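You operate a simulated robot arm through the tools that you are given. There is no shell and no other tool. Be economical: measure what you need, move in short steps, check, and stop when the job is done.

Carry out the task below with a simulated robot arm. There is one attempt and no reset: what you move stays moved.

Task
Turn the water on at 3 bar and run the hose out.
Fine: shut the brass key, open the orange lever, set the dial, crank to the end.

The check looks at the end state, three seconds after you hand in, the way a careful person would. Anything else that was tipped, shoved, dropped, spilled or broken makes it a failure.

Robot
A 6-joint arm with a two-finger gripper on a trunk, on a base that drives. Base frame: it is fixed to the floor where the robot stands at the start and does not move with it; the origin is under the middle of the robot, x ahead of it, y to its left, z up; the surface under the hand at the start is at about z = 860. Readings come in mm, degrees, newtons and seconds.
With the tool pointing down near the work surface it reaches from about 540 to 780 mm from the robot's upright axis, wherever it stands. Its first joint turns from -166.0 to 166.0 degrees. Places, roughly: brass key [600, 0, 900]; orange lever [600, -300, 1000]; pressure dial [600, -200, 1000]; reel crank [600, 600, 1200]. Payload 1.66 kg.
The tool frame sits at the grasp point between the pads (the TCP): z along the fingers, y along the line on which they close. The tips reach 16 mm beyond it. The gripper opens to 111 mm. The gripper's body begins 104 mm behind the TCP.
Orientation is that of the tool frame in the base frame, as [roll, pitch, yaw] about the fixed x, y, z axes, in that order (R = Rz(yaw) Ry(pitch) Rx(roll)). With the fingers straight down and closing along the base's y, the tool's x points along the base's -x, its y along +y and its z along -z.

Tools
- The arm moves only by the tool apply_moves. Its argument "plan" is a list of rows, each an object (a shift or turn left out is 0, a gripper value left out holds the last) with "dp": the shift along the tool's x, y, z in mm, a list of three; "rot": the turn, a rotation vector about the tool's x, y, z in degrees, a list of three. In form: [{"dp": [x, y, z], "rot": [wx, wy, wz]}, ...]. A call has 1 to 8 rows; each row shifts and turns the commanded pose from where the row before left it, along the tool's axes as they then stand. "hand" is the finger opening in mm, from 0 to 111, set as the call begins (left out, the last holds). A row lasts 0.2 s, in which the tool goes at most 50 mm and 8.6 degrees; a call with a longer step from one row to the next is refused whole, and so is a gripper value outside its range. A pose out of reach is approached as far as the arm can. The call stops where the force on the tool passes 90 N (or 10 N more than at its start, if that is more) or the arm is blocked; 0.2 s more then pass. Each finger halts on what it meets, pressing with about 32 N; the grip force reading is that of the motor and also rises with nothing between the fingers. The clock runs only during rows and for 0.2 s after the last one: add rows that do not move to give the fingers time. The reply holds the time, the measured pose of the TCP, the force on the tool along the base axes, the opening and the grip force, in the units named above and with some noise, with the torque about the TCP (base axes, N m) and any sound that the robot's microphone picked up.
- Cameras (640 x 400 px; columns grow to the right, rows downward): "scene" is now at [62.6, 198.6, 1748.4]; the picture's right is [-0.00, -1.00, 0.00], its down [-0.69, 0.00, -0.73] and it looks along [0.73, -0.00, -0.69] (base axes); focal length 277 px, centre (320, 200). "wrist" rides on the gripper at [70, 14, -143] in the tool frame; the picture's right is [-0.19, 0.98, 0.00], its down [-0.87, -0.17, -0.47] and it looks along [-0.46, -0.09, 0.88] (tool axes); focal length 230 px, centre (320, 200). There is no depth. A picture from a camera that has moved, and an enlarged one, comes with that camera's place and axes in the base frame and with its lens. The place of the scene camera against the robot may be out by one fixed shift of up to 18 mm in any direction.
- snapshot(camera): a new picture of that camera. It takes no simulated time.
- raise_lower(by): slides the trunk up (or, below 0, down) by that many mm; the arm and the scene camera ride with it, the base frame stays. It gives what a move gives, with no picture.
- drive_base(legs): drives the robot by 1 to 6 legs, each [ahead, left, turn to the left] in mm, mm and degrees, along the robot's own axes; the way and the turn of a leg run together, so that a leg with both is an arc; at most 1500 mm and 180 degrees a leg. The arm and the cameras ride along, it lands a little off, and it stops where it bumps. It gives what a move gives.
- head_to(pan, tilt): turns the head with the scene camera to pan (to the left, within 120 degrees either way) and tilt (down, from -29 to 69), counted from straight ahead of the robot. It gives what a move gives.
- zoom(camera, box): a new picture of the part [left, top, right, bottom] of that camera's present view, enlarged. It takes no simulated time.
- close_job(): hands the job in; it is judged then, once.

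Work in short steps. Places have to be worked out from the pictures, the camera data and where the tool is seen: move nearer, look again, correct. Check each grasp and each placing, and mend what went wrong. You have 120 turns and 82 pictures in all, those below and enlarged ones among them. Open the gripper and draw the arm clear of the work before you hand the job in, unless the task says otherwise; then end with one line.

The tools are called after ">>>" by a JSON object that holds its "api" and its "payload". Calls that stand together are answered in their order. apply_moves: Moves the arm, as the interface text tells. Its arguments: {"type":"object","properties":{"plan":{"type":"array","items":{"type":"object","properties":{"dp":{"type":"array","items":{"type":"number"}},"rot":{"type":"array","items":{"type":"number"}}}}},"hand":{"type":"number"}},"required":["plan"]} The other tools are called the same way: raise_lower (by) slides the trunk up or down; drive_base (legs) drives the base; head_to (pan, tilt) turns the head that bears the scene camera; snapshot (camera) takes a picture; zoom (camera, box) takes an enlarged picture of a part of a camera's view; close_job () hands the job in.

At the start:

```text
time_s: 0.0
ee_pos: [448.3, 254.4, 1382.1]
tcp_rot: [-180.0, 0.1, -179.9]
force: [-0.4, -0.2, 0.1]
wrist_torque: [-0.02, -0.01, 0.02]
width: 111.0
grip_force: 0.1
trunk travel left (down, up): [-325.0, 265.0]
robot x, y, heading: [0.2, -0.8, -0.0]
head pan, tilt: [-0.2, 43.5]
```

scene: 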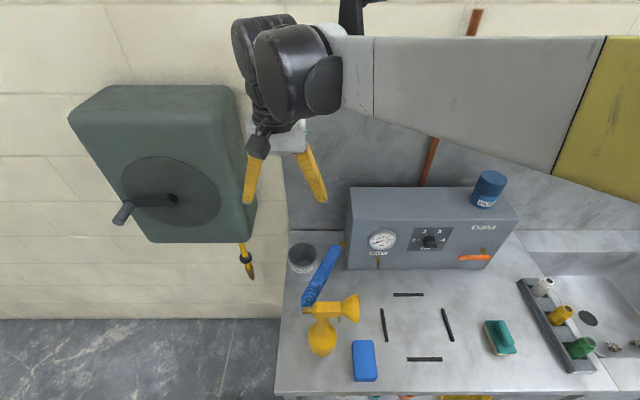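
wrist: 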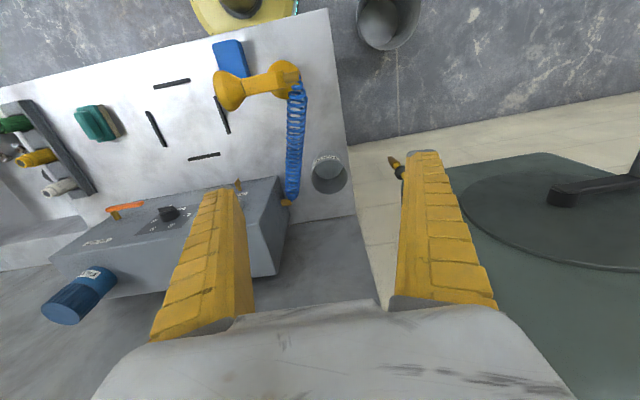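

The box on the bench carries a gauge, a dial and an orange lever, and there is something brass under the gauge. I'll enlarge the panel and the reel.

>>> {"api": "zoom", "payload": {"camera": "scene", "box": [330, 170, 530, 295]}}

>>> {"api": "zoom", "payload": {"camera": "scene", "box": [50, 70, 290, 290]}}

```text
3.20 times, centred on (430, 232) of scene
camera zoom: at [62.6, 198.6, 1748.4], right [0.0, -1.0, 0.0], down [-0.69, 0.0, -0.73], along [0.73, 0.0, -0.69], focal length 887 px, centre (-32, 96)
```

zoom: 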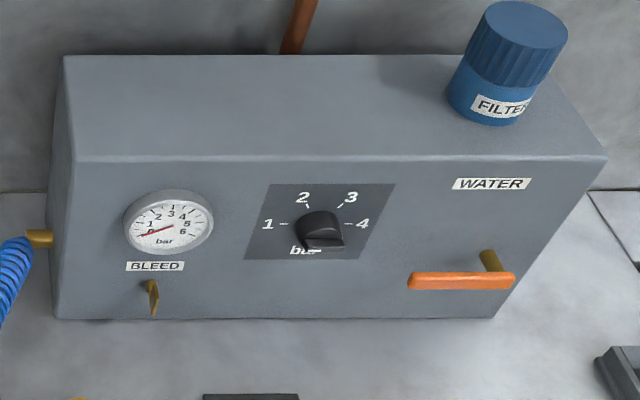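

```text
1.82 times, centred on (170, 180) of scene
camera zoom: at [62.6, 198.6, 1748.4], right [0.0, -1.0, 0.0], down [-0.69, 0.0, -0.73], along [0.73, 0.0, -0.69], focal length 504 px, centre (593, 236)
```

zoom: 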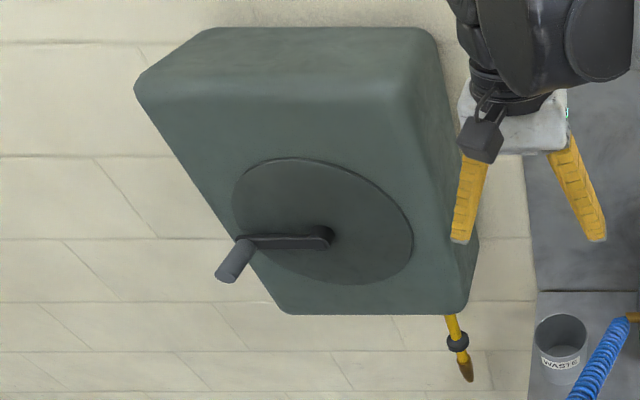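

The front panel faces me. I'll lower the trunk so that the camera sees the panel more squarely.

>>> {"api": "raise_lower", "payload": {"by": -180}}

>>> {"api": "head_to", "payload": {"pan": -20, "tilt": 42}}

>>> {"api": "snapshot", "payload": {"camera": "scene"}}

```text
time_s: 2.0
ee_pos: [447.7, 253.9, 1202.2]
tcp_rot: [179.9, 0.0, -179.9]
force: [0.0, 0.3, 0.2]
wrist_torque: [0.0, 0.0, 0.0]
width: 111.0
grip_force: 0.2
trunk travel left (down, up): [-145.0, 445.0]
robot x, y, heading: [-2.5, -3.6, -0.0]
head pan, tilt: [-0.2, 43.5]
```

```text
time_s: 2.8
ee_pos: [448.1, 253.8, 1201.1]
tcp_rot: [-179.9, 0.0, -180.0]
force: [-0.5, 0.4, -0.6]
wrist_torque: [0.04, 0.0, -0.02]
width: 110.8
grip_force: 0.0
trunk travel left (down, up): [-145.0, 445.0]
robot x, y, heading: [0.9, -2.2, 0.1]
head pan, tilt: [-20.0, 42.0]
```

```text
77 pictures are left
camera scene: at [58.7, 170.4, 1570.6], right [-0.34, -0.94, 0.0], down [-0.63, 0.23, -0.74], along [0.7, -0.25, -0.67], focal length 277 px, centre (320, 200)
```

scene: 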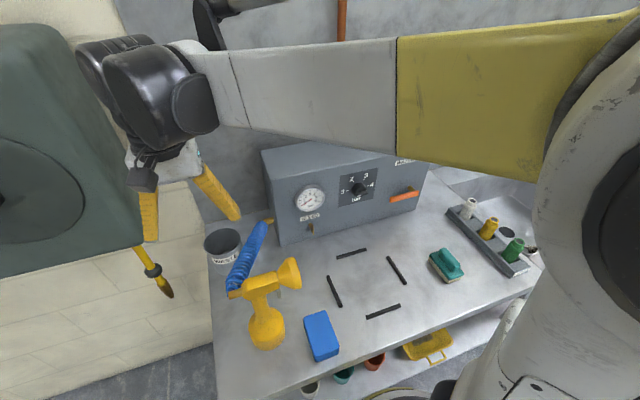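

>>> {"api": "zoom", "payload": {"camera": "scene", "box": [260, 140, 430, 246]}}

```text
3.76 times, centred on (345, 193) of scene
camera zoom: at [58.7, 170.4, 1570.6], right [-0.34, -0.94, 0.0], down [-0.63, 0.23, -0.74], along [0.7, -0.25, -0.67], focal length 1043 px, centre (226, 226)
```

zoom: 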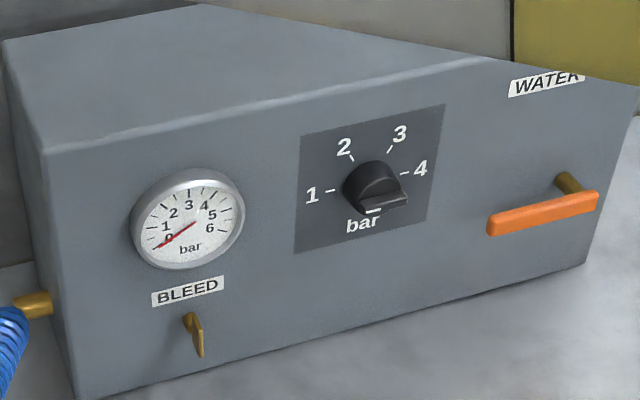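

The panel is legible now: the BLEED key is vertical, the dial has 1–4 ticks, and the lever is horizontal. Pointing the tool forward needs more room, so I'll back the base up 250 mm.

>>> {"api": "drive_base", "payload": {"legs": [[-250, 0, 0]]}}

```text
time_s: 4.7
ee_pos: [197.4, 255.6, 1201.7]
tcp_rot: [-179.9, 0.0, -179.8]
force: [0.0, 0.4, 0.1]
wrist_torque: [0.01, -0.03, -0.03]
width: 110.7
grip_force: 0.1
trunk travel left (down, up): [-145.0, 445.0]
robot x, y, heading: [-251.4, 0.2, 0.4]
head pan, tilt: [-20.0, 42.0]
```

Now I pitch the tool from down to forward while moving it ahead, still short of the bench items and above them.

>>> {"api": "apply_moves", "payload": {"plan": [{"dp": [-25, 0, 0], "rot": [0, -8.5, 0]}, {"dp": [-24.7, 0, 3.7], "rot": [0, -8.5, 0]}, {"dp": [-23.9, 0, 7.3], "rot": [0, -8.5, 0]}, {"dp": [-22.6, 0, 10.8], "rot": [0, -8.5, 0]}, {"dp": [-20.7, 0, 14], "rot": [0, -8.5, 0]}, {"dp": [-18.4, 0, 16.9], "rot": [0, -8.5, 0]}, {"dp": [-15.7, 0, 19.4], "rot": [0, -8.5, 0]}, {"dp": [-12.7, 0, 21.5], "rot": [0, -8.5, 0]}]}}

```text
time_s: 6.5
ee_pos: [400.2, 255.0, 1203.0]
tcp_rot: [-179.8, 68.0, -179.7]
force: [0.6, 0.1, -0.3]
wrist_torque: [0.0, -0.01, -0.01]
width: 110.6
grip_force: 0.0
trunk travel left (down, up): [-145.0, 445.0]
robot x, y, heading: [-243.6, -1.0, 0.2]
head pan, tilt: [-20.0, 42.0]
```

>>> {"api": "apply_moves", "payload": {"plan": [{"rot": [0, -7.4, 0]}, {"rot": [0, -7.4, 0]}, {"rot": [0, -7.2, 0]}, {"dp": [0, -48, 0]}, {"dp": [0, -48, 0]}, {"dp": [0, -48, 0]}, {"dp": [0, -48, 0]}, {"dp": [0, -48, 0]}]}}

>>> {"api": "snapshot", "payload": {"camera": "wrist"}}

>>> {"api": "snapshot", "payload": {"camera": "scene"}}

```text
time_s: 8.2
ee_pos: [400.5, 13.5, 1205.3]
tcp_rot: [-31.0, 90.0, -30.7]
force: [0.4, -0.2, -0.1]
wrist_torque: [-0.01, 0.0, -0.01]
width: 110.7
grip_force: 0.1
trunk travel left (down, up): [-145.0, 445.0]
robot x, y, heading: [-251.2, 0.7, 0.2]
head pan, tilt: [-20.0, 42.0]
```

```text
75 pictures are left
camera wrist: at [258.0, 25.5, 1135.2], right [0.0, 0.98, 0.19], down [-0.47, -0.17, 0.87], along [0.88, -0.09, 0.46], focal length 230 px, centre (320, 200)
```

wrist: 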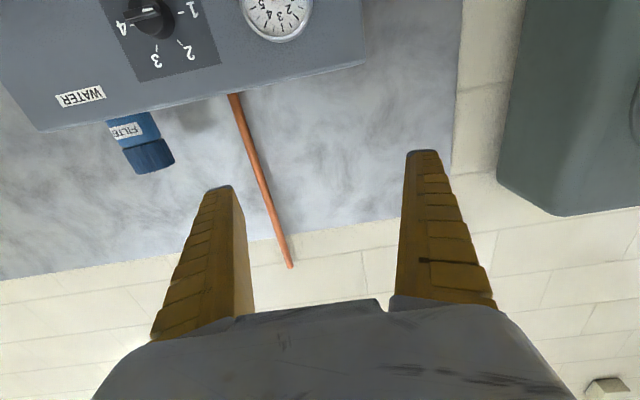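

```text
74 pictures are left
camera scene: at [-189.9, 169.6, 1570.6], right [-0.34, -0.94, 0.0], down [-0.63, 0.23, -0.74], along [0.7, -0.25, -0.67], focal length 277 px, centre (320, 200)
```

scene: 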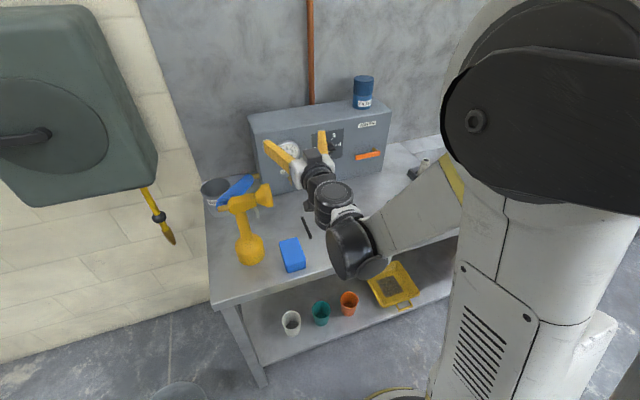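

The wrist camera sits below the tool; for low targets it must be above. I'll roll the tool 180° about its axis.

>>> {"api": "apply_moves", "payload": {"plan": [{"rot": [0, 0, 8.5]}, {"rot": [0, 0, 8.5]}, {"rot": [0, 0, 8.5]}, {"rot": [0, 0, 8.5]}, {"rot": [0, 0, 8.5]}, {"rot": [0, 0, 8.5]}, {"rot": [0, 0, 8.5]}, {"rot": [0, 0, 8.5]}]}}

>>> {"api": "apply_moves", "payload": {"plan": [{"rot": [0, 0, 8.5]}, {"rot": [0, 0, 8.5]}, {"rot": [0, 0, 8.5]}, {"rot": [0, 0, 8.5]}, {"rot": [0, 0, 8.5]}, {"rot": [0, 0, 8.5]}, {"rot": [0, 0, 8.5]}, {"rot": [0, 0, 8.5]}]}}

>>> {"api": "apply_moves", "payload": {"plan": [{"rot": [0, 0, 8.5]}, {"rot": [0, 0, 8.5]}, {"rot": [0, 0, 8.5]}, {"rot": [0, 0, 8.5]}, {"rot": [0, 0, 8.5]}, {"rot": [0, 0, 1.5]}]}}

>>> {"api": "snapshot", "payload": {"camera": "wrist"}}

```text
time_s: 10.1
ee_pos: [398.7, 15.9, 1202.7]
tcp_rot: [90.1, 22.0, 90.2]
force: [-0.4, -0.6, 0.3]
wrist_torque: [-0.01, 0.01, -0.05]
width: 110.9
grip_force: 0.0
trunk travel left (down, up): [-145.0, 445.0]
robot x, y, heading: [-244.9, 1.7, 0.1]
head pan, tilt: [-20.0, 42.0]
```

```text
time_s: 11.8
ee_pos: [398.2, 9.3, 1200.9]
tcp_rot: [90.5, -46.1, 90.5]
force: [0.4, 0.7, -0.5]
wrist_torque: [-0.05, 0.01, -0.01]
width: 111.1
grip_force: 0.0
out of reach, approached as far as the arm can: row 5, 8
trunk travel left (down, up): [-145.0, 445.0]
robot x, y, heading: [-247.7, 4.3, 0.3]
head pan, tilt: [-20.0, 42.0]
```

```text
time_s: 13.2
ee_pos: [398.2, 8.6, 1201.6]
tcp_rot: [86.0, -85.1, 94.6]
force: [-0.3, 0.1, -1.5]
wrist_torque: [0.0, 0.02, 0.0]
width: 111.0
grip_force: 0.1
out of reach, approached as far as the arm can: row 5
trunk travel left (down, up): [-145.0, 445.0]
robot x, y, heading: [-246.4, 1.1, 0.2]
head pan, tilt: [-20.0, 42.0]
```

```text
73 pictures are left
camera wrist: at [255.9, 0.3, 1271.6], right [0.01, -0.99, -0.11], down [-0.47, 0.09, -0.88], along [0.88, 0.06, -0.46], focal length 230 px, centre (320, 200)
```

wrist: 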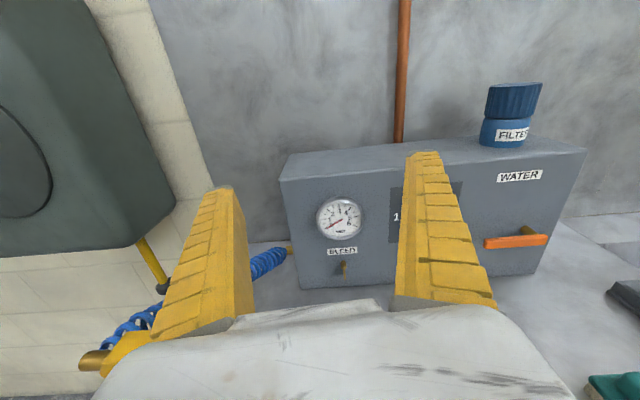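

The view is good. The front panel is at about x=620, the key near [~600, -5, 913] and the lever near [590, -318, 977]. I'll narrow the fingers, move lower and look closely at the key.

>>> {"api": "apply_moves", "payload": {"plan": [{"dp": [-40, 0, 0]}, {"dp": [-40, 0, 0]}, {"dp": [-40, 0, 10]}, {"dp": [-20, 0, 20]}, {}], "hand": 30}}

>>> {"api": "snapshot", "payload": {"camera": "wrist"}}

```text
time_s: 14.4
ee_pos: [450.0, 0.9, 1100.0]
tcp_rot: [87.3, -85.2, 92.7]
force: [0.6, -0.3, 0.2]
wrist_torque: [0.02, 0.0, 0.0]
width: 32.9
grip_force: 2.4
out of reach, approached as far as the arm can: row 2, 3, 4
trunk travel left (down, up): [-145.0, 445.0]
robot x, y, heading: [-246.0, -3.5, 0.2]
head pan, tilt: [-20.0, 42.0]
```

```text
72 pictures are left
camera wrist: at [307.5, -7.5, 1170.0], right [0.0, -0.99, -0.11], down [-0.47, 0.09, -0.88], along [0.88, 0.05, -0.47], focal length 230 px, centre (320, 200)
```

wrist: 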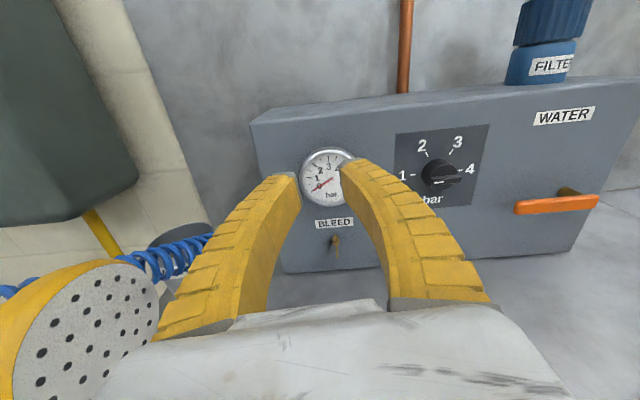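

>>> {"api": "zoom", "payload": {"camera": "wrist", "box": [290, 110, 500, 280]}}

>>> {"api": "zoom", "payload": {"camera": "wrist", "box": [300, 210, 380, 280]}}

>>> {"api": "zoom", "payload": {"camera": "wrist", "box": [490, 90, 640, 260]}}

```text
2.35 times, centred on (395, 195) of wrist
camera zoom: at [307.5, -7.5, 1170.0], right [0.0, -0.99, -0.11], down [-0.47, 0.09, -0.88], along [0.88, 0.05, -0.47], focal length 541 px, centre (144, 212)
```

zoom: 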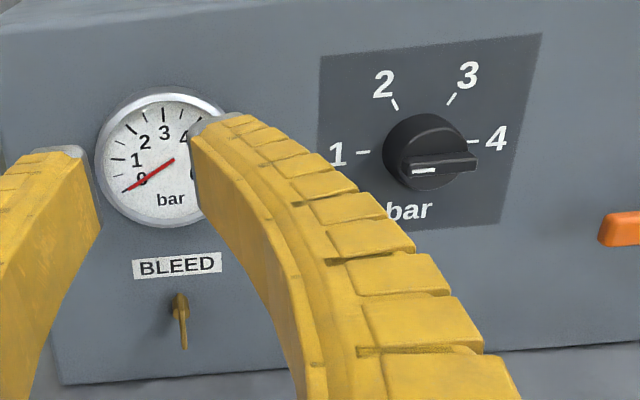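

```text
5.71 times, centred on (340, 245) of wrist
camera zoom: at [307.5, -7.5, 1170.0], right [0.0, -0.99, -0.11], down [-0.47, 0.09, -0.88], along [0.88, 0.05, -0.47], focal length 1315 px, centre (206, -57)
```

zoom: 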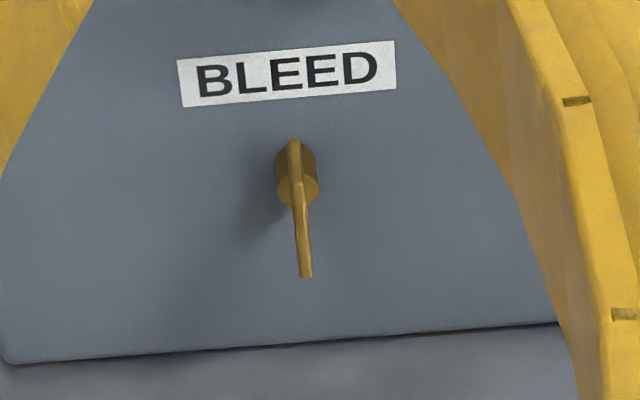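

```text
2.35 times, centred on (565, 175) of wrist
camera zoom: at [307.5, -7.5, 1170.0], right [0.0, -0.99, -0.11], down [-0.47, 0.09, -0.88], along [0.88, 0.05, -0.47], focal length 541 px, centre (-256, 259)
```

zoom: 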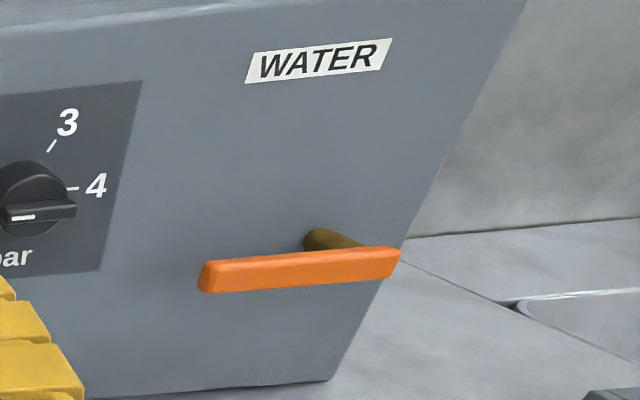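

The dial's white mark points at 1, so 3 is about 120° clockwise. The key is a vertical brass wing near y=-8, z≈920. I'll pitch the tool down 12° for clearance over the bench and approach to a short standoff.

>>> {"api": "apply_moves", "payload": {"plan": [{"rot": [0, -6, 0]}, {"rot": [0, -6, 0]}, {"dp": [-40, 6, 20]}, {"dp": [-40, 7, 25]}, {"dp": [-40, 7, 30]}, {"dp": [0, 0, 32]}, {}], "hand": 40}}

>>> {"api": "snapshot", "payload": {"camera": "wrist"}}

```text
refused: row 5 steps farther than a row can; nothing moved
```

```text
68 pictures are left
camera wrist: at [307.5, -7.5, 1170.0], right [0.0, -0.99, -0.11], down [-0.47, 0.09, -0.88], along [0.88, 0.05, -0.47], focal length 230 px, centre (320, 200)
```

wrist: 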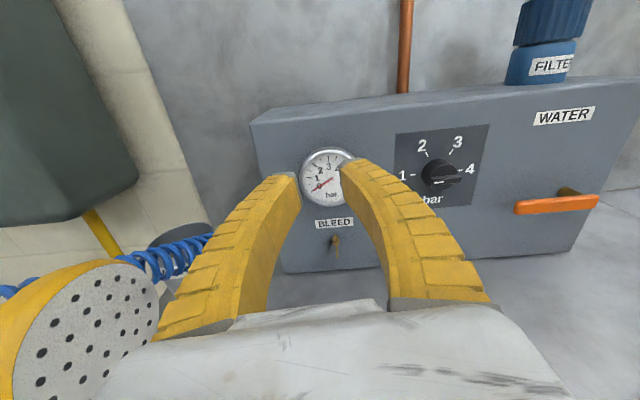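

One row was just over the limit, so I'm resending with smaller steps.

>>> {"api": "apply_moves", "payload": {"plan": [{"rot": [0, -6, 0]}, {"rot": [0, -6, 0]}, {"dp": [-30, 5, 20]}, {"dp": [-30, 5, 25]}, {"dp": [-30, 5, 30]}, {"dp": [-30, 5, 32]}, {}], "hand": 40}}

>>> {"api": "snapshot", "payload": {"camera": "wrist"}}

```text
time_s: 16.1
ee_pos: [532.2, -34.1, 961.7]
tcp_rot: [157.4, -77.4, 22.7]
force: [-0.6, -0.6, -0.1]
wrist_torque: [-0.01, -0.03, -0.01]
width: 42.5
grip_force: 1.5
out of reach, approached as far as the arm can: row 2
trunk travel left (down, up): [-145.0, 445.0]
robot x, y, heading: [-251.0, 0.5, 0.2]
head pan, tilt: [-20.0, 42.0]
```

```text
67 pictures are left
camera wrist: at [406.1, -39.6, 1060.7], right [-0.03, -0.99, -0.1], down [-0.64, 0.1, -0.76], along [0.77, 0.04, -0.64], focal length 230 px, centre (320, 200)
```

wrist: 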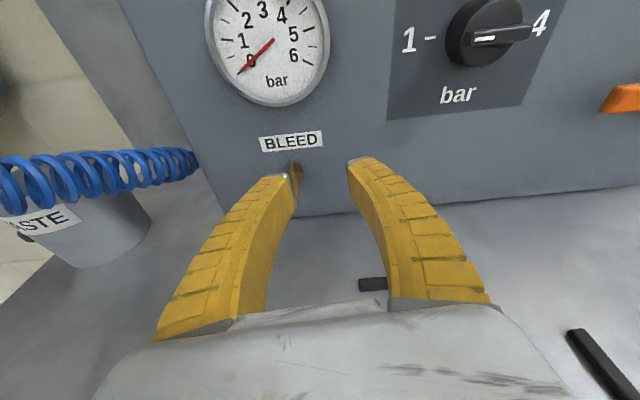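

The key is just left of the jaws, at about y=-9, z≈925. I'll shift left 25 mm, go down a little and look again.

>>> {"api": "apply_moves", "payload": {"plan": [{"dp": [0, -25, 0]}, {"dp": [-22, 0, 15]}, {}], "hand": 40}}

>>> {"api": "zoom", "payload": {"camera": "wrist", "box": [220, 100, 420, 225]}}

```text
time_s: 16.9
ee_pos: [542.8, -11.6, 934.8]
tcp_rot: [157.3, -77.4, 22.8]
force: [-0.2, -0.5, -0.3]
wrist_torque: [-0.02, -0.01, -0.01]
width: 42.4
grip_force: 1.8
trunk travel left (down, up): [-145.0, 445.0]
robot x, y, heading: [-248.2, 0.7, 0.3]
head pan, tilt: [-20.0, 42.0]
```

```text
3.20 times, centred on (320, 162) of wrist
camera zoom: at [417.0, -17.9, 1033.7], right [-0.03, -0.99, -0.1], down [-0.64, 0.1, -0.76], along [0.77, 0.04, -0.64], focal length 736 px, centre (320, 320)
```

zoom: 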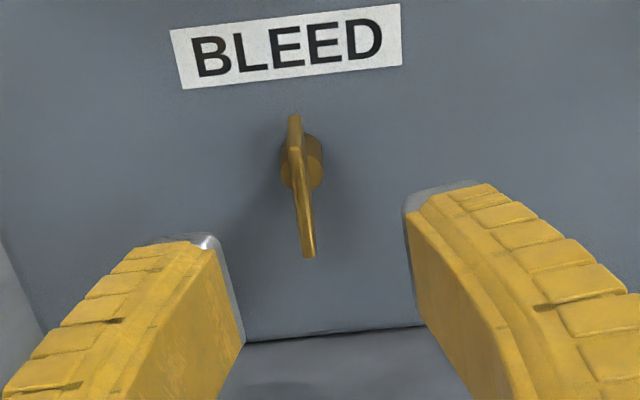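

The blade spans z≈917–949 at y≈-9, x≈587–605. I'll go straight in around it with the jaws open, then close them almost all the way.

>>> {"api": "apply_moves", "payload": {"plan": [{"dp": [2.9, -1.3, 20]}, {"dp": [2.9, -1.3, 20.5]}, {}]}}

>>> {"api": "zoom", "payload": {"camera": "wrist", "box": [220, 100, 420, 225]}}

```text
time_s: 17.6
ee_pos: [583.7, -8.3, 932.3]
tcp_rot: [157.3, -77.4, 23.0]
force: [-0.1, -0.2, 0.1]
wrist_torque: [0.0, 0.01, 0.01]
width: 42.3
grip_force: 1.8
trunk travel left (down, up): [-145.0, 445.0]
robot x, y, heading: [-253.3, -3.1, 0.2]
head pan, tilt: [-20.0, 42.0]
```

```text
3.20 times, centred on (320, 162) of wrist
camera zoom: at [457.6, -16.3, 1031.0], right [-0.03, -0.99, -0.1], down [-0.64, 0.1, -0.76], along [0.77, 0.05, -0.64], focal length 736 px, centre (320, 320)
```

zoom: 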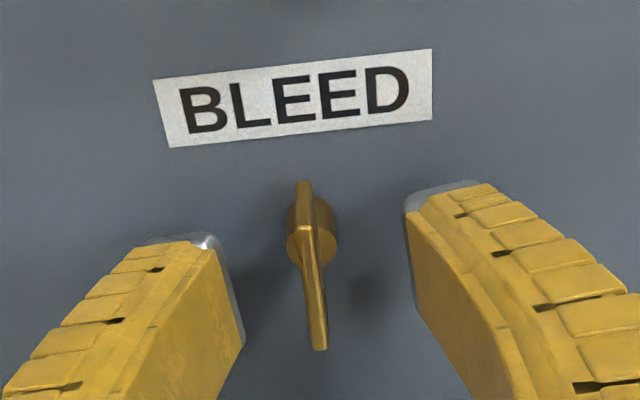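

The blade is between the fingers (front edge x≈579, stem z≈931). I'll close to a loose 8 mm and try a small counter-clockwise turn to feel for a stop.

>>> {"api": "apply_moves", "payload": {"plan": [{}, {}, {"rot": [0, 0, -7]}, {"rot": [0, 0, -7]}, {"rot": [0, 0, -7]}, {}], "hand": 8}}

>>> {"api": "zoom", "payload": {"camera": "wrist", "box": [220, 100, 420, 225]}}

```text
time_s: 19.1
ee_pos: [583.3, -7.6, 934.0]
tcp_rot: [115.2, -61.7, 67.0]
force: [-0.7, 0.6, 0.4]
wrist_torque: [0.78, 0.0, -0.18]
width: 11.3
grip_force: 33.6
trunk travel left (down, up): [-145.0, 445.0]
robot x, y, heading: [-245.8, 1.3, 0.2]
head pan, tilt: [-20.0, 42.0]
```

```text
3.20 times, centred on (320, 162) of wrist
camera zoom: at [457.4, 11.4, 1029.5], right [0.04, -0.97, 0.25], down [-0.64, -0.22, -0.74], along [0.77, -0.13, -0.62], focal length 736 px, centre (320, 320)
```

zoom: 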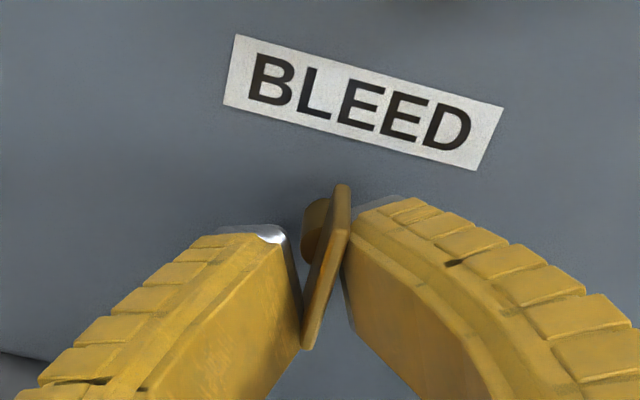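

The torque rose to 0.8 N·m and the blade stayed vertical, so that way is stopped and the key turns clockwise. I'll release, back off to the right, and unwind the wrist to the other side so I can turn clockwise with the camera on the free side.

>>> {"api": "apply_moves", "payload": {"plan": [{"rot": [0, 0, 7]}, {}, {"dp": [0, 0, -40]}, {"dp": [0, 0, -40]}, {"dp": [0, 40, 0]}, {"rot": [0, 0, -8.5]}, {"rot": [0, 0, -8.5]}, {"rot": [0, 0, -8.5]}], "hand": 40}}

>>> {"api": "apply_moves", "payload": {"plan": [{"rot": [0, 0, -8.5]}, {"rot": [0, 0, -8.5]}, {"rot": [0, 0, -8.5]}, {"rot": [0, 0, -8.5]}, {"rot": [0, 0, -8.5]}, {"rot": [0, 0, -8.5]}, {"rot": [0, 0, -8.5]}, {"rot": [0, 0, -8.5]}]}}

>>> {"api": "apply_moves", "payload": {"plan": [{"rot": [0, 0, -8.5]}, {"rot": [0, 0, -8.5]}, {"rot": [0, 0, -8.5]}, {"rot": [0, 0, -8.5]}, {"rot": [0, 0, -8.5]}, {"rot": [0, 0, -8.5]}, {"rot": [0, 0, -8.5]}, {"rot": [0, 0, -8.5]}]}}

>>> {"api": "apply_moves", "payload": {"plan": [{"rot": [0, 0, -8.5]}, {"rot": [0, 0, -8.5]}, {"rot": [0, 0, -8.5]}, {"rot": [0, 0, -8.5]}, {"rot": [0, 0, -8.5]}, {"rot": [0, 0, -8.5]}, {"rot": [0, 0, -8.5]}, {"rot": [0, 0, -8.5]}]}}

```text
time_s: 20.9
ee_pos: [522.6, -43.7, 974.2]
tcp_rot: [106.3, -44.4, 78.0]
force: [0.4, 0.3, 0.1]
wrist_torque: [-0.01, -0.03, 0.01]
width: 42.6
grip_force: 2.4
out of reach, approached as far as the arm can: row 4
trunk travel left (down, up): [-145.0, 445.0]
robot x, y, heading: [-249.7, 3.7, 0.1]
head pan, tilt: [-20.0, 42.0]
```

```text
time_s: 22.6
ee_pos: [522.3, -46.7, 973.5]
tcp_rot: [102.4, 22.2, 94.3]
force: [0.0, -0.1, -0.1]
wrist_torque: [0.0, -0.04, 0.01]
width: 42.3
grip_force: 1.5
trunk travel left (down, up): [-145.0, 445.0]
robot x, y, heading: [-244.8, -0.9, 0.4]
head pan, tilt: [-20.0, 42.0]
```

```text
time_s: 24.4
ee_pos: [520.8, -43.6, 974.1]
tcp_rot: [-177.2, 78.4, -177.7]
force: [-0.1, -0.4, -0.5]
wrist_torque: [-0.02, -0.02, 0.02]
width: 42.4
grip_force: 2.0
trunk travel left (down, up): [-145.0, 445.0]
robot x, y, heading: [-247.2, -1.0, 0.2]
head pan, tilt: [-20.0, 42.0]
```

```text
time_s: 26.2
ee_pos: [522.8, -45.7, 973.3]
tcp_rot: [-102.4, 20.9, -95.0]
force: [0.6, -0.1, 0.4]
wrist_torque: [0.01, 0.01, -0.04]
width: 42.4
grip_force: 2.0
trunk travel left (down, up): [-145.0, 445.0]
robot x, y, heading: [-246.2, 0.1, 0.2]
head pan, tilt: [-20.0, 42.0]
```

>>> {"api": "apply_moves", "payload": {"plan": [{"rot": [0, 0, -8.5]}, {"rot": [0, 0, -8.5]}, {"rot": [0, 0, -8.5]}, {"rot": [0, 0, -8.5]}, {"rot": [0, 0, -8.5]}, {"rot": [0, 0, -8.5]}, {"rot": [0, 0, -8.5]}, {"rot": [0, 0, -8.5]}]}}

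>>> {"api": "apply_moves", "payload": {"plan": [{"rot": [0, 0, -8.5]}, {"rot": [0, 0, -8.5]}, {"rot": [0, 0, -8.5]}, {"rot": [0, 0, -8.5]}, {"rot": [0, 0, -5]}]}}

>>> {"api": "snapshot", "payload": {"camera": "wrist"}}

```text
time_s: 28.1
ee_pos: [522.2, -45.2, 972.5]
tcp_rot: [-106.6, -45.4, -78.5]
force: [1.0, 0.4, 0.2]
wrist_torque: [-0.01, -0.03, 0.0]
width: 42.2
grip_force: 2.1
trunk travel left (down, up): [-145.0, 445.0]
robot x, y, heading: [-246.9, -0.1, 0.2]
head pan, tilt: [-20.0, 42.0]
```

```text
time_s: 29.2
ee_pos: [522.7, -9.9, 973.5]
tcp_rot: [-159.6, -77.6, -22.2]
force: [-0.1, -0.1, 0.6]
wrist_torque: [-0.01, -0.03, 0.0]
width: 42.6
grip_force: 1.6
out of reach, approached as far as the arm can: row 3, 4, 5
trunk travel left (down, up): [-145.0, 445.0]
robot x, y, heading: [-247.9, 1.5, 0.1]
head pan, tilt: [-20.0, 42.0]
```

```text
63 pictures are left
camera wrist: at [397.0, -27.0, 1069.6], right [-0.07, -0.96, -0.26], down [-0.63, 0.25, -0.74], along [0.77, 0.11, -0.62], focal length 230 px, centre (320, 200)
```

wrist: 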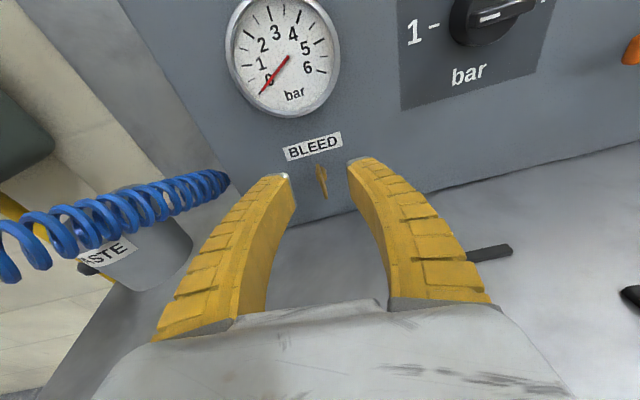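

The wrist is now at its other limit with the camera up. I'll turn back 6° to be within reach and check the pose.

>>> {"api": "apply_moves", "payload": {"plan": [{"rot": [0, 0, 6]}, {}]}}

```text
time_s: 29.9
ee_pos: [523.0, -10.5, 974.0]
tcp_rot: [-138.2, -74.3, -43.4]
force: [0.0, 1.0, 0.1]
wrist_torque: [-0.01, -0.02, -0.02]
width: 42.2
grip_force: 2.5
trunk travel left (down, up): [-145.0, 445.0]
robot x, y, heading: [-248.4, -3.0, -0.1]
head pan, tilt: [-20.0, 42.0]
```

>>> {"api": "apply_moves", "payload": {"plan": [{"dp": [-29, 2.3, 20]}, {"dp": [0, 0, 24]}, {"dp": [0, 0, 24]}, {}]}}

>>> {"api": "zoom", "payload": {"camera": "wrist", "box": [220, 100, 420, 225]}}

```text
time_s: 30.9
ee_pos: [584.9, -9.1, 931.2]
tcp_rot: [-138.3, -74.3, -43.4]
force: [0.4, -0.1, -0.6]
wrist_torque: [0.0, -0.05, 0.02]
width: 42.0
grip_force: 1.8
trunk travel left (down, up): [-145.0, 445.0]
robot x, y, heading: [-251.2, 1.6, 0.1]
head pan, tilt: [-20.0, 42.0]
```

```text
3.20 times, centred on (320, 162) of wrist
camera zoom: at [458.8, -33.4, 1025.2], right [-0.08, -0.93, -0.36], down [-0.62, 0.33, -0.71], along [0.78, 0.17, -0.61], focal length 736 px, centre (320, 320)
```

zoom: 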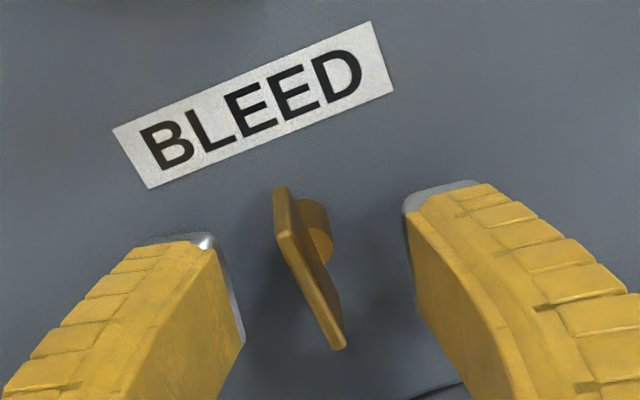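

Lined up. I close to 8 mm and turn clockwise in small steps, watching the torque.

>>> {"api": "apply_moves", "payload": {"plan": [{}, {}, {"rot": [0, 0, 7]}, {"rot": [0, 0, 7]}, {"rot": [0, 0, 7]}, {}], "hand": 8}}

>>> {"api": "zoom", "payload": {"camera": "wrist", "box": [220, 100, 420, 225]}}

```text
time_s: 32.2
ee_pos: [584.7, -8.6, 931.7]
tcp_rot: [-111.4, -56.5, -72.5]
force: [-1.8, 3.6, 1.0]
wrist_torque: [-0.02, -0.05, 0.04]
width: 13.4
grip_force: 4.3
trunk travel left (down, up): [-145.0, 445.0]
robot x, y, heading: [-245.3, 0.2, 0.2]
head pan, tilt: [-20.0, 42.0]
```

```text
3.20 times, centred on (320, 162) of wrist
camera zoom: at [454.4, -55.4, 1011.5], right [-0.14, -0.74, -0.66], down [-0.59, 0.6, -0.54], along [0.8, 0.31, -0.52], focal length 736 px, centre (320, 320)
```

zoom: 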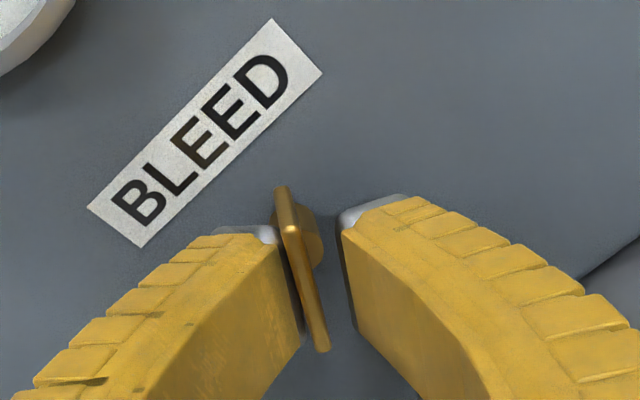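

The key follows freely. I'll keep turning clockwise to about 90°.

>>> {"api": "apply_moves", "payload": {"plan": [{"rot": [0, 0, 8]}, {"rot": [0, 0, 8]}, {"rot": [0, 0, 8]}, {"rot": [0, 0, 8]}, {"rot": [0, 0, 8]}, {"rot": [0, 0, 8]}, {"rot": [0, 0, 8]}, {}]}}

>>> {"api": "zoom", "payload": {"camera": "wrist", "box": [220, 100, 420, 225]}}

```text
time_s: 34.0
ee_pos: [583.8, -8.1, 932.0]
tcp_rot: [-101.6, -2.2, -90.0]
force: [1.2, 1.0, 6.2]
wrist_torque: [-0.01, -0.07, -0.02]
width: 14.9
grip_force: 5.5
trunk travel left (down, up): [-145.0, 445.0]
robot x, y, heading: [-248.9, 0.6, 0.3]
head pan, tilt: [-20.0, 42.0]
```

```text
3.20 times, centred on (320, 162) of wrist
camera zoom: at [441.2, -77.5, 949.3], right [-0.2, 0.15, -0.97], down [-0.43, 0.88, 0.22], along [0.88, 0.46, -0.11], focal length 736 px, centre (320, 320)
```

zoom: 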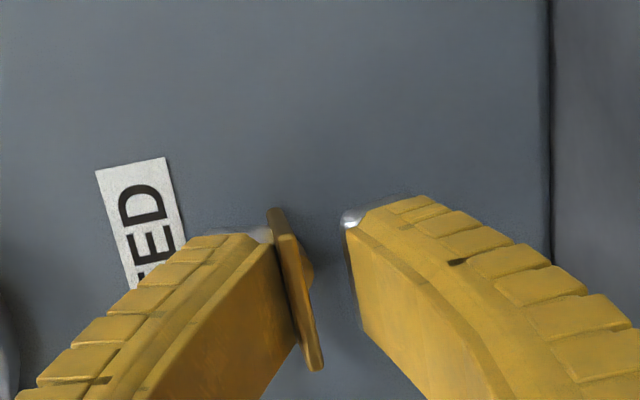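

Nearly horizontal. I'll turn a bit further with a tighter gap until I feel the stop.

>>> {"api": "apply_moves", "payload": {"plan": [{}, {}, {"rot": [0, 0, 5]}, {"rot": [0, 0, 5]}, {}], "hand": 5}}

>>> {"api": "zoom", "payload": {"camera": "wrist", "box": [220, 100, 420, 225]}}

```text
time_s: 35.2
ee_pos: [584.1, -8.2, 932.2]
tcp_rot: [-101.5, 7.4, -92.0]
force: [1.7, 3.9, 13.4]
wrist_torque: [-0.18, -0.12, 0.16]
width: 16.2
grip_force: 8.3
trunk travel left (down, up): [-145.0, 445.0]
robot x, y, heading: [-244.1, -0.4, 0.2]
head pan, tilt: [-20.0, 42.0]
```

```text
3.20 times, centred on (320, 162) of wrist
camera zoom: at [438.4, -73.9, 937.7], right [-0.19, 0.32, -0.93], down [-0.4, 0.84, 0.37], along [0.9, 0.44, -0.03], focal length 736 px, centre (320, 320)
```

zoom: 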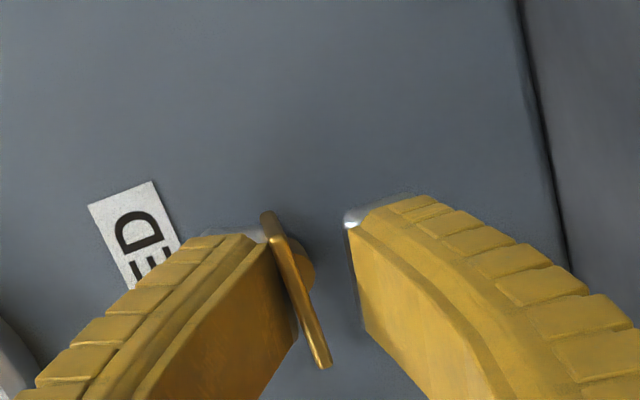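

The blade sits off-centre toward the upper finger. I'll recentre by 6 mm and grip firmly so that the blade aligns with the pads.

>>> {"api": "apply_moves", "payload": {"plan": [{"dp": [0, -6, 0]}, {}, {}, {}], "hand": 2}}

>>> {"api": "zoom", "payload": {"camera": "wrist", "box": [220, 100, 420, 225]}}

```text
time_s: 36.2
ee_pos: [583.7, -8.2, 936.4]
tcp_rot: [-101.6, 7.5, -92.1]
force: [-11.5, -0.2, -0.8]
wrist_torque: [-0.56, -0.11, -0.15]
width: 6.2
grip_force: 32.7
trunk travel left (down, up): [-145.0, 445.0]
robot x, y, heading: [-250.2, -0.8, -0.0]
head pan, tilt: [-20.0, 42.0]
```

```text
3.20 times, centred on (320, 162) of wrist
camera zoom: at [439.6, -74.6, 942.8], right [-0.19, 0.32, -0.93], down [-0.4, 0.84, 0.37], along [0.9, 0.44, -0.03], focal length 736 px, centre (320, 320)
```

zoom: 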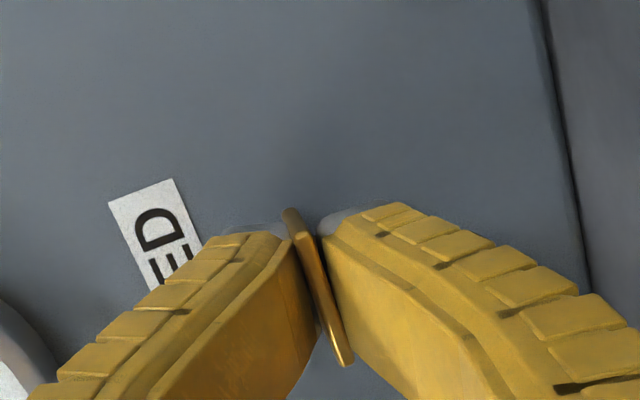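

Firmly gripped with torque -0.56 N·m, so it is against the shut stop. I release, back straight out and verify.

>>> {"api": "apply_moves", "payload": {"plan": [{}, {}, {"dp": [0, 0, -35]}, {"dp": [0, 0, -45]}, {"dp": [0, 0, -45]}, {}], "hand": 40}}

>>> {"api": "snapshot", "payload": {"camera": "wrist"}}

>>> {"api": "snapshot", "payload": {"camera": "scene"}}

```text
time_s: 37.6
ee_pos: [500.1, -6.9, 991.3]
tcp_rot: [-101.9, 7.4, -92.0]
force: [0.6, 0.4, -0.9]
wrist_torque: [-0.01, 0.0, 0.0]
width: 42.2
grip_force: 1.6
out of reach, approached as far as the arm can: row 4, 5
trunk travel left (down, up): [-145.0, 445.0]
robot x, y, heading: [-245.2, 0.5, 0.3]
head pan, tilt: [-20.0, 42.0]
```

```text
57 pictures are left
camera wrist: at [355.2, -73.4, 998.9], right [-0.19, 0.32, -0.93], down [-0.4, 0.84, 0.37], along [0.9, 0.44, -0.03], focal length 230 px, centre (320, 200)
```

wrist: 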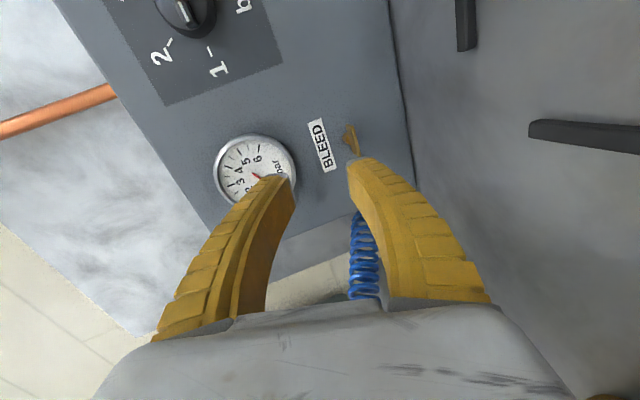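

```text
56 pictures are left
camera scene: at [-190.0, 170.1, 1570.5], right [-0.34, -0.94, 0.0], down [-0.63, 0.23, -0.74], along [0.7, -0.25, -0.67], focal length 277 px, centre (320, 200)
```

scene: 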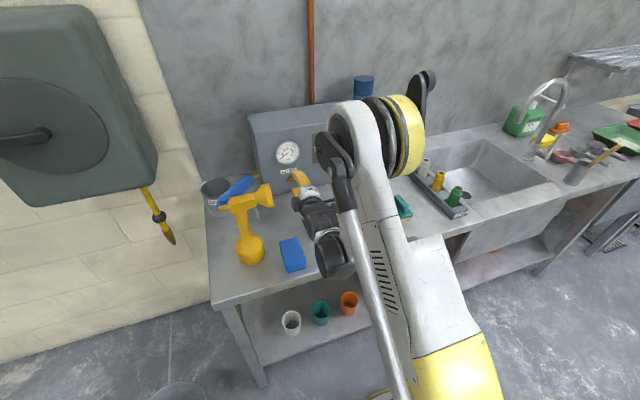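

The key looks horizontal now. Next is the lever (pivot about [584, -348, 980], handle extending left to y≈-250). I'll move right and level the tool for a closer look.

>>> {"api": "apply_moves", "payload": {"plan": [{"dp": [45, -6, 0]}, {"dp": [45, -6, 0]}, {"dp": [45, -6, 0]}, {"dp": [45, -6, 0]}, {"dp": [10, -1, 0], "rot": [6, 0, 0]}, {"rot": [6, 0, 0]}, {"rot": [0, 0, -7]}, {}]}}

>>> {"api": "snapshot", "payload": {"camera": "wrist"}}

>>> {"api": "snapshot", "payload": {"camera": "scene"}}

```text
time_s: 39.5
ee_pos: [499.1, -196.4, 988.6]
tcp_rot: [-92.2, 1.2, -92.6]
force: [0.5, 0.0, 0.1]
wrist_torque: [0.0, -0.02, 0.0]
width: 42.6
grip_force: 1.7
out of reach, approached as far as the arm can: row 7
trunk travel left (down, up): [-145.0, 445.0]
robot x, y, heading: [-245.8, -3.5, 0.3]
head pan, tilt: [-20.0, 42.0]
```

```text
55 pictures are left
camera wrist: at [353.5, -258.6, 979.8], right [-0.03, 0.21, -0.98], down [-0.43, 0.88, 0.2], along [0.9, 0.42, 0.07], focal length 230 px, centre (320, 200)
```

wrist: 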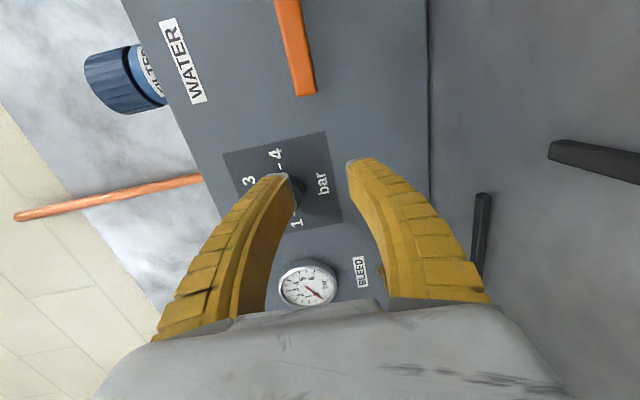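

```text
54 pictures are left
camera scene: at [-190.1, 170.1, 1570.6], right [-0.34, -0.94, 0.0], down [-0.63, 0.23, -0.74], along [0.7, -0.25, -0.67], focal length 277 px, centre (320, 200)
```

scene: 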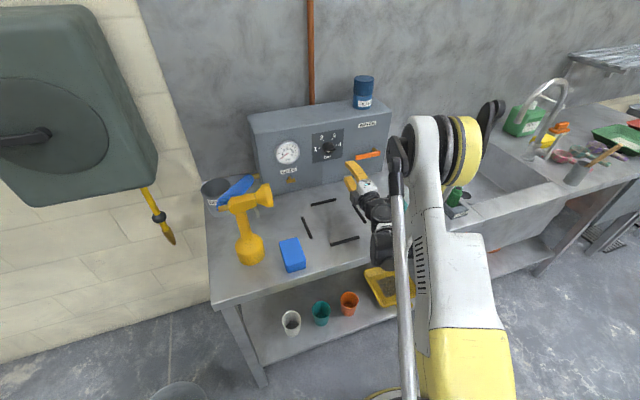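

The lever's free end is at about [584, -257, 988]. I'll move to straddle it with the jaws above and below and then slide in.

>>> {"api": "apply_moves", "payload": {"plan": [{"dp": [39, -0.9, 1.8]}, {"dp": [39, -0.9, 1.8]}, {"dp": [-1.7, -1.4, 38]}, {"dp": [-1.7, -1.4, 38]}, {}], "hand": 50}}

>>> {"api": "snapshot", "payload": {"camera": "wrist"}}

```text
time_s: 40.6
ee_pos: [577.7, -269.9, 989.3]
tcp_rot: [-92.5, 1.6, -92.6]
force: [-0.5, 0.5, 1.2]
wrist_torque: [0.05, 0.03, 0.0]
width: 52.3
grip_force: 1.7
out of reach, approached as far as the arm can: row 1
trunk travel left (down, up): [-145.0, 445.0]
robot x, y, heading: [-250.6, 0.3, 0.3]
head pan, tilt: [-20.0, 42.0]
```

```text
53 pictures are left
camera wrist: at [431.4, -333.5, 980.9], right [-0.03, 0.22, -0.98], down [-0.42, 0.88, 0.21], along [0.91, 0.42, 0.06], focal length 230 px, centre (320, 200)
```

wrist: 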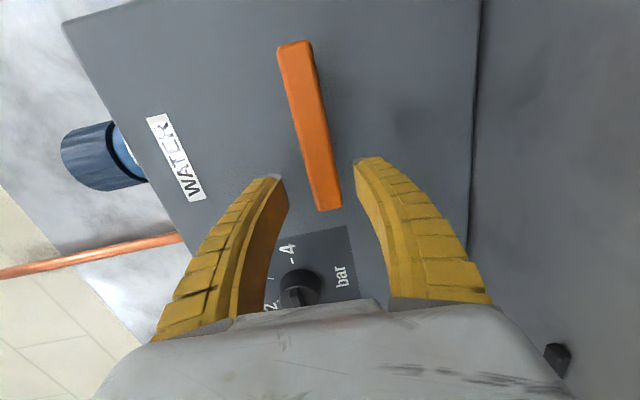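

Well straddled. I'll shift 8 mm toward the pivot and grip the handle.

>>> {"api": "apply_moves", "payload": {"plan": [{"dp": [8, 3, 4]}, {}, {}], "hand": 50}}

>>> {"api": "apply_moves", "payload": {"plan": [{}, {}, {}], "hand": 0}}

```text
time_s: 41.5
ee_pos: [581.7, -278.5, 985.7]
tcp_rot: [-92.7, 1.5, -92.6]
force: [-0.2, -0.2, 0.5]
wrist_torque: [-0.01, 0.0, 0.01]
width: 52.0
grip_force: 1.6
trunk travel left (down, up): [-145.0, 445.0]
robot x, y, heading: [-249.0, 1.5, 0.3]
head pan, tilt: [-20.0, 42.0]
```

```text
time_s: 42.2
ee_pos: [581.4, -277.9, 986.4]
tcp_rot: [-92.6, 1.6, -92.5]
force: [-0.3, 0.2, 1.7]
wrist_torque: [-0.21, 0.02, 0.09]
width: 16.9
grip_force: 34.2
trunk travel left (down, up): [-145.0, 445.0]
robot x, y, heading: [-249.4, -0.1, -0.1]
head pan, tilt: [-20.0, 42.0]
```

Gripped (16.9 mm). I test an 8° arc downward about the pivot (70 mm to the right), reading the force.

>>> {"api": "apply_moves", "payload": {"plan": [{"dp": [0.2, 4.9, 0], "rot": [0, 0, -4]}, {"dp": [0.2, 4.9, 0], "rot": [0, 0, -4]}, {}]}}

```text
time_s: 43.0
ee_pos: [583.6, -269.9, 980.0]
tcp_rot: [-94.8, -5.4, -93.2]
force: [23.6, -24.1, 65.7]
wrist_torque: [0.63, 0.13, -0.2]
width: 20.4
grip_force: 33.9
out of reach, approached as far as the arm can: row 1, 2
trunk travel left (down, up): [-145.0, 445.0]
robot x, y, heading: [-247.1, -2.5, -0.1]
head pan, tilt: [-20.0, 42.0]
```

It resists downward with 66 N, so it must open upward. I reverse and test upward.

>>> {"api": "apply_moves", "payload": {"plan": [{"dp": [0, -4.9, 0], "rot": [0, 0, 4]}, {"dp": [8, -4.9, 0], "rot": [0, 0, 4]}, {}]}}

>>> {"api": "apply_moves", "payload": {"plan": [{"dp": [0.2, -4.9, 0], "rot": [0, 0, 4]}, {"dp": [0.2, -4.9, 0], "rot": [0, 0, 4]}, {}]}}

```text
time_s: 43.9
ee_pos: [589.6, -266.3, 985.1]
tcp_rot: [-95.2, 2.5, -93.2]
force: [21.1, 13.4, 5.2]
wrist_torque: [-0.4, 0.17, 0.16]
width: 16.3
grip_force: 34.0
trunk travel left (down, up): [-145.0, 445.0]
robot x, y, heading: [-245.9, 0.7, 0.3]
head pan, tilt: [-20.0, 42.0]
```

```text
time_s: 44.6
ee_pos: [590.4, -269.0, 994.6]
tcp_rot: [-95.2, 10.4, -94.1]
force: [32.0, 27.1, 7.6]
wrist_torque: [-0.39, 0.16, 0.13]
width: 14.5
grip_force: 34.0
trunk travel left (down, up): [-145.0, 445.0]
robot x, y, heading: [-246.0, 0.2, 0.0]
head pan, tilt: [-20.0, 42.0]
```

It moves upward freely; side forces come from a small shift in grip. I'll loosen the jaws into a fork and look.

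>>> {"api": "apply_moves", "payload": {"plan": [{}, {}], "hand": 26}}

>>> {"api": "snapshot", "payload": {"camera": "wrist"}}

```text
time_s: 45.2
ee_pos: [585.4, -275.9, 995.9]
tcp_rot: [-95.1, 10.6, -94.5]
force: [0.9, 1.0, -0.9]
wrist_torque: [-0.02, 0.02, 0.02]
width: 28.6
grip_force: 1.9
trunk travel left (down, up): [-145.0, 445.0]
robot x, y, heading: [-247.6, -0.7, 0.2]
head pan, tilt: [-20.0, 42.0]
```

```text
52 pictures are left
camera wrist: at [437.2, -333.4, 982.8], right [-0.06, 0.37, -0.93], down [-0.39, 0.85, 0.36], along [0.92, 0.38, 0.09], focal length 230 px, centre (320, 200)
```

wrist: 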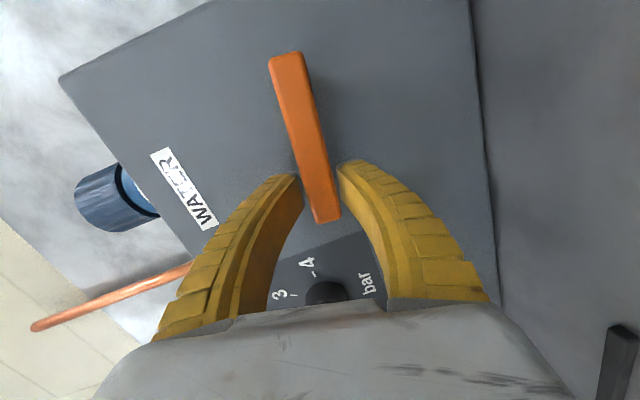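

The lever follows, at about 10° up. I'll continue the arc upward in fork mode.

>>> {"api": "apply_moves", "payload": {"plan": [{"dp": [0.7, -10.2, 0], "rot": [0, 0, 8]}, {"dp": [0.7, -10.2, 0], "rot": [0, 0, 8]}, {"dp": [0.7, -10.2, 0], "rot": [0, 0, 8]}, {"dp": [0.7, -10.2, 0], "rot": [0, 0, 8]}, {}]}}

>>> {"api": "snapshot", "payload": {"camera": "wrist"}}

```text
time_s: 46.5
ee_pos: [588.5, -294.4, 1031.5]
tcp_rot: [-96.9, 42.3, -98.1]
force: [-0.7, 0.8, 0.7]
wrist_torque: [0.0, -0.01, 0.01]
width: 29.3
grip_force: 2.2
trunk travel left (down, up): [-145.0, 445.0]
robot x, y, heading: [-246.2, -4.3, 0.5]
head pan, tilt: [-20.0, 42.0]
```

```text
51 pictures are left
camera wrist: at [439.7, -326.1, 987.7], right [0.0, 0.81, -0.59], down [-0.38, 0.55, 0.75], along [0.93, 0.23, 0.3], focal length 230 px, centre (320, 200)
```

wrist: 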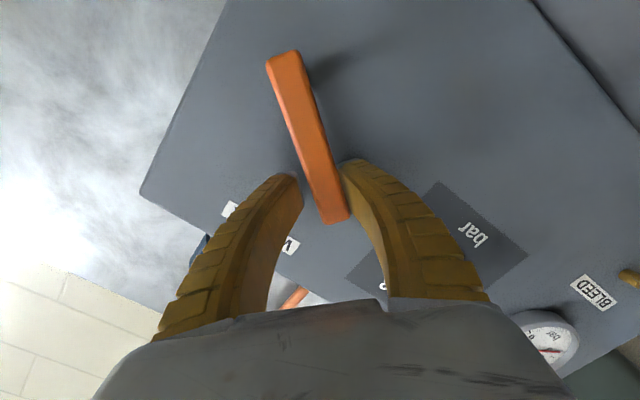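

Lever moving well, now at about 40°. Continuing.

>>> {"api": "apply_moves", "payload": {"plan": [{"dp": [0.7, -10.2, 0], "rot": [0, 0, 8]}, {"dp": [0.7, -10.2, 0], "rot": [0, 0, 8]}, {"dp": [0.7, -10.2, 0], "rot": [0, 0, 8]}, {"dp": [0.7, -10.2, 0], "rot": [0, 0, 8]}, {"dp": [0.7, -10.2, 0], "rot": [0, 0, 8]}, {"dp": [0.7, -10.2, 0], "rot": [0, 0, 8]}, {}]}}

>>> {"api": "snapshot", "payload": {"camera": "wrist"}}

```text
time_s: 48.0
ee_pos: [587.9, -348.5, 1055.5]
tcp_rot: [173.1, 84.9, 169.6]
force: [0.4, 0.1, 0.3]
wrist_torque: [0.02, 0.02, 0.02]
width: 29.4
grip_force: 2.3
trunk travel left (down, up): [-145.0, 445.0]
robot x, y, heading: [-248.0, 1.4, 0.5]
head pan, tilt: [-20.0, 42.0]
```

```text
50 pictures are left
camera wrist: at [439.9, -324.3, 998.2], right [0.08, 0.98, 0.2], down [-0.4, -0.15, 0.9], along [0.91, -0.15, 0.38], focal length 230 px, centre (320, 200)
```

wrist: 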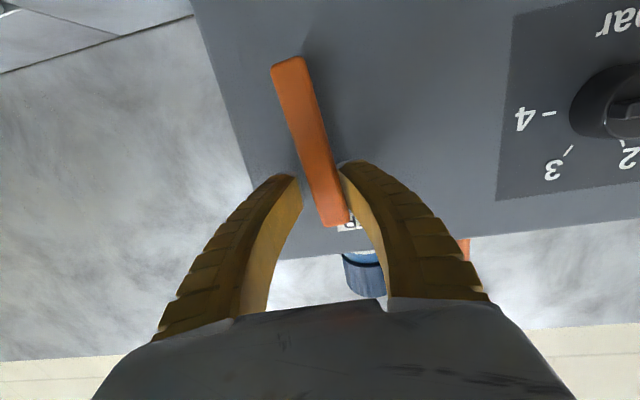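

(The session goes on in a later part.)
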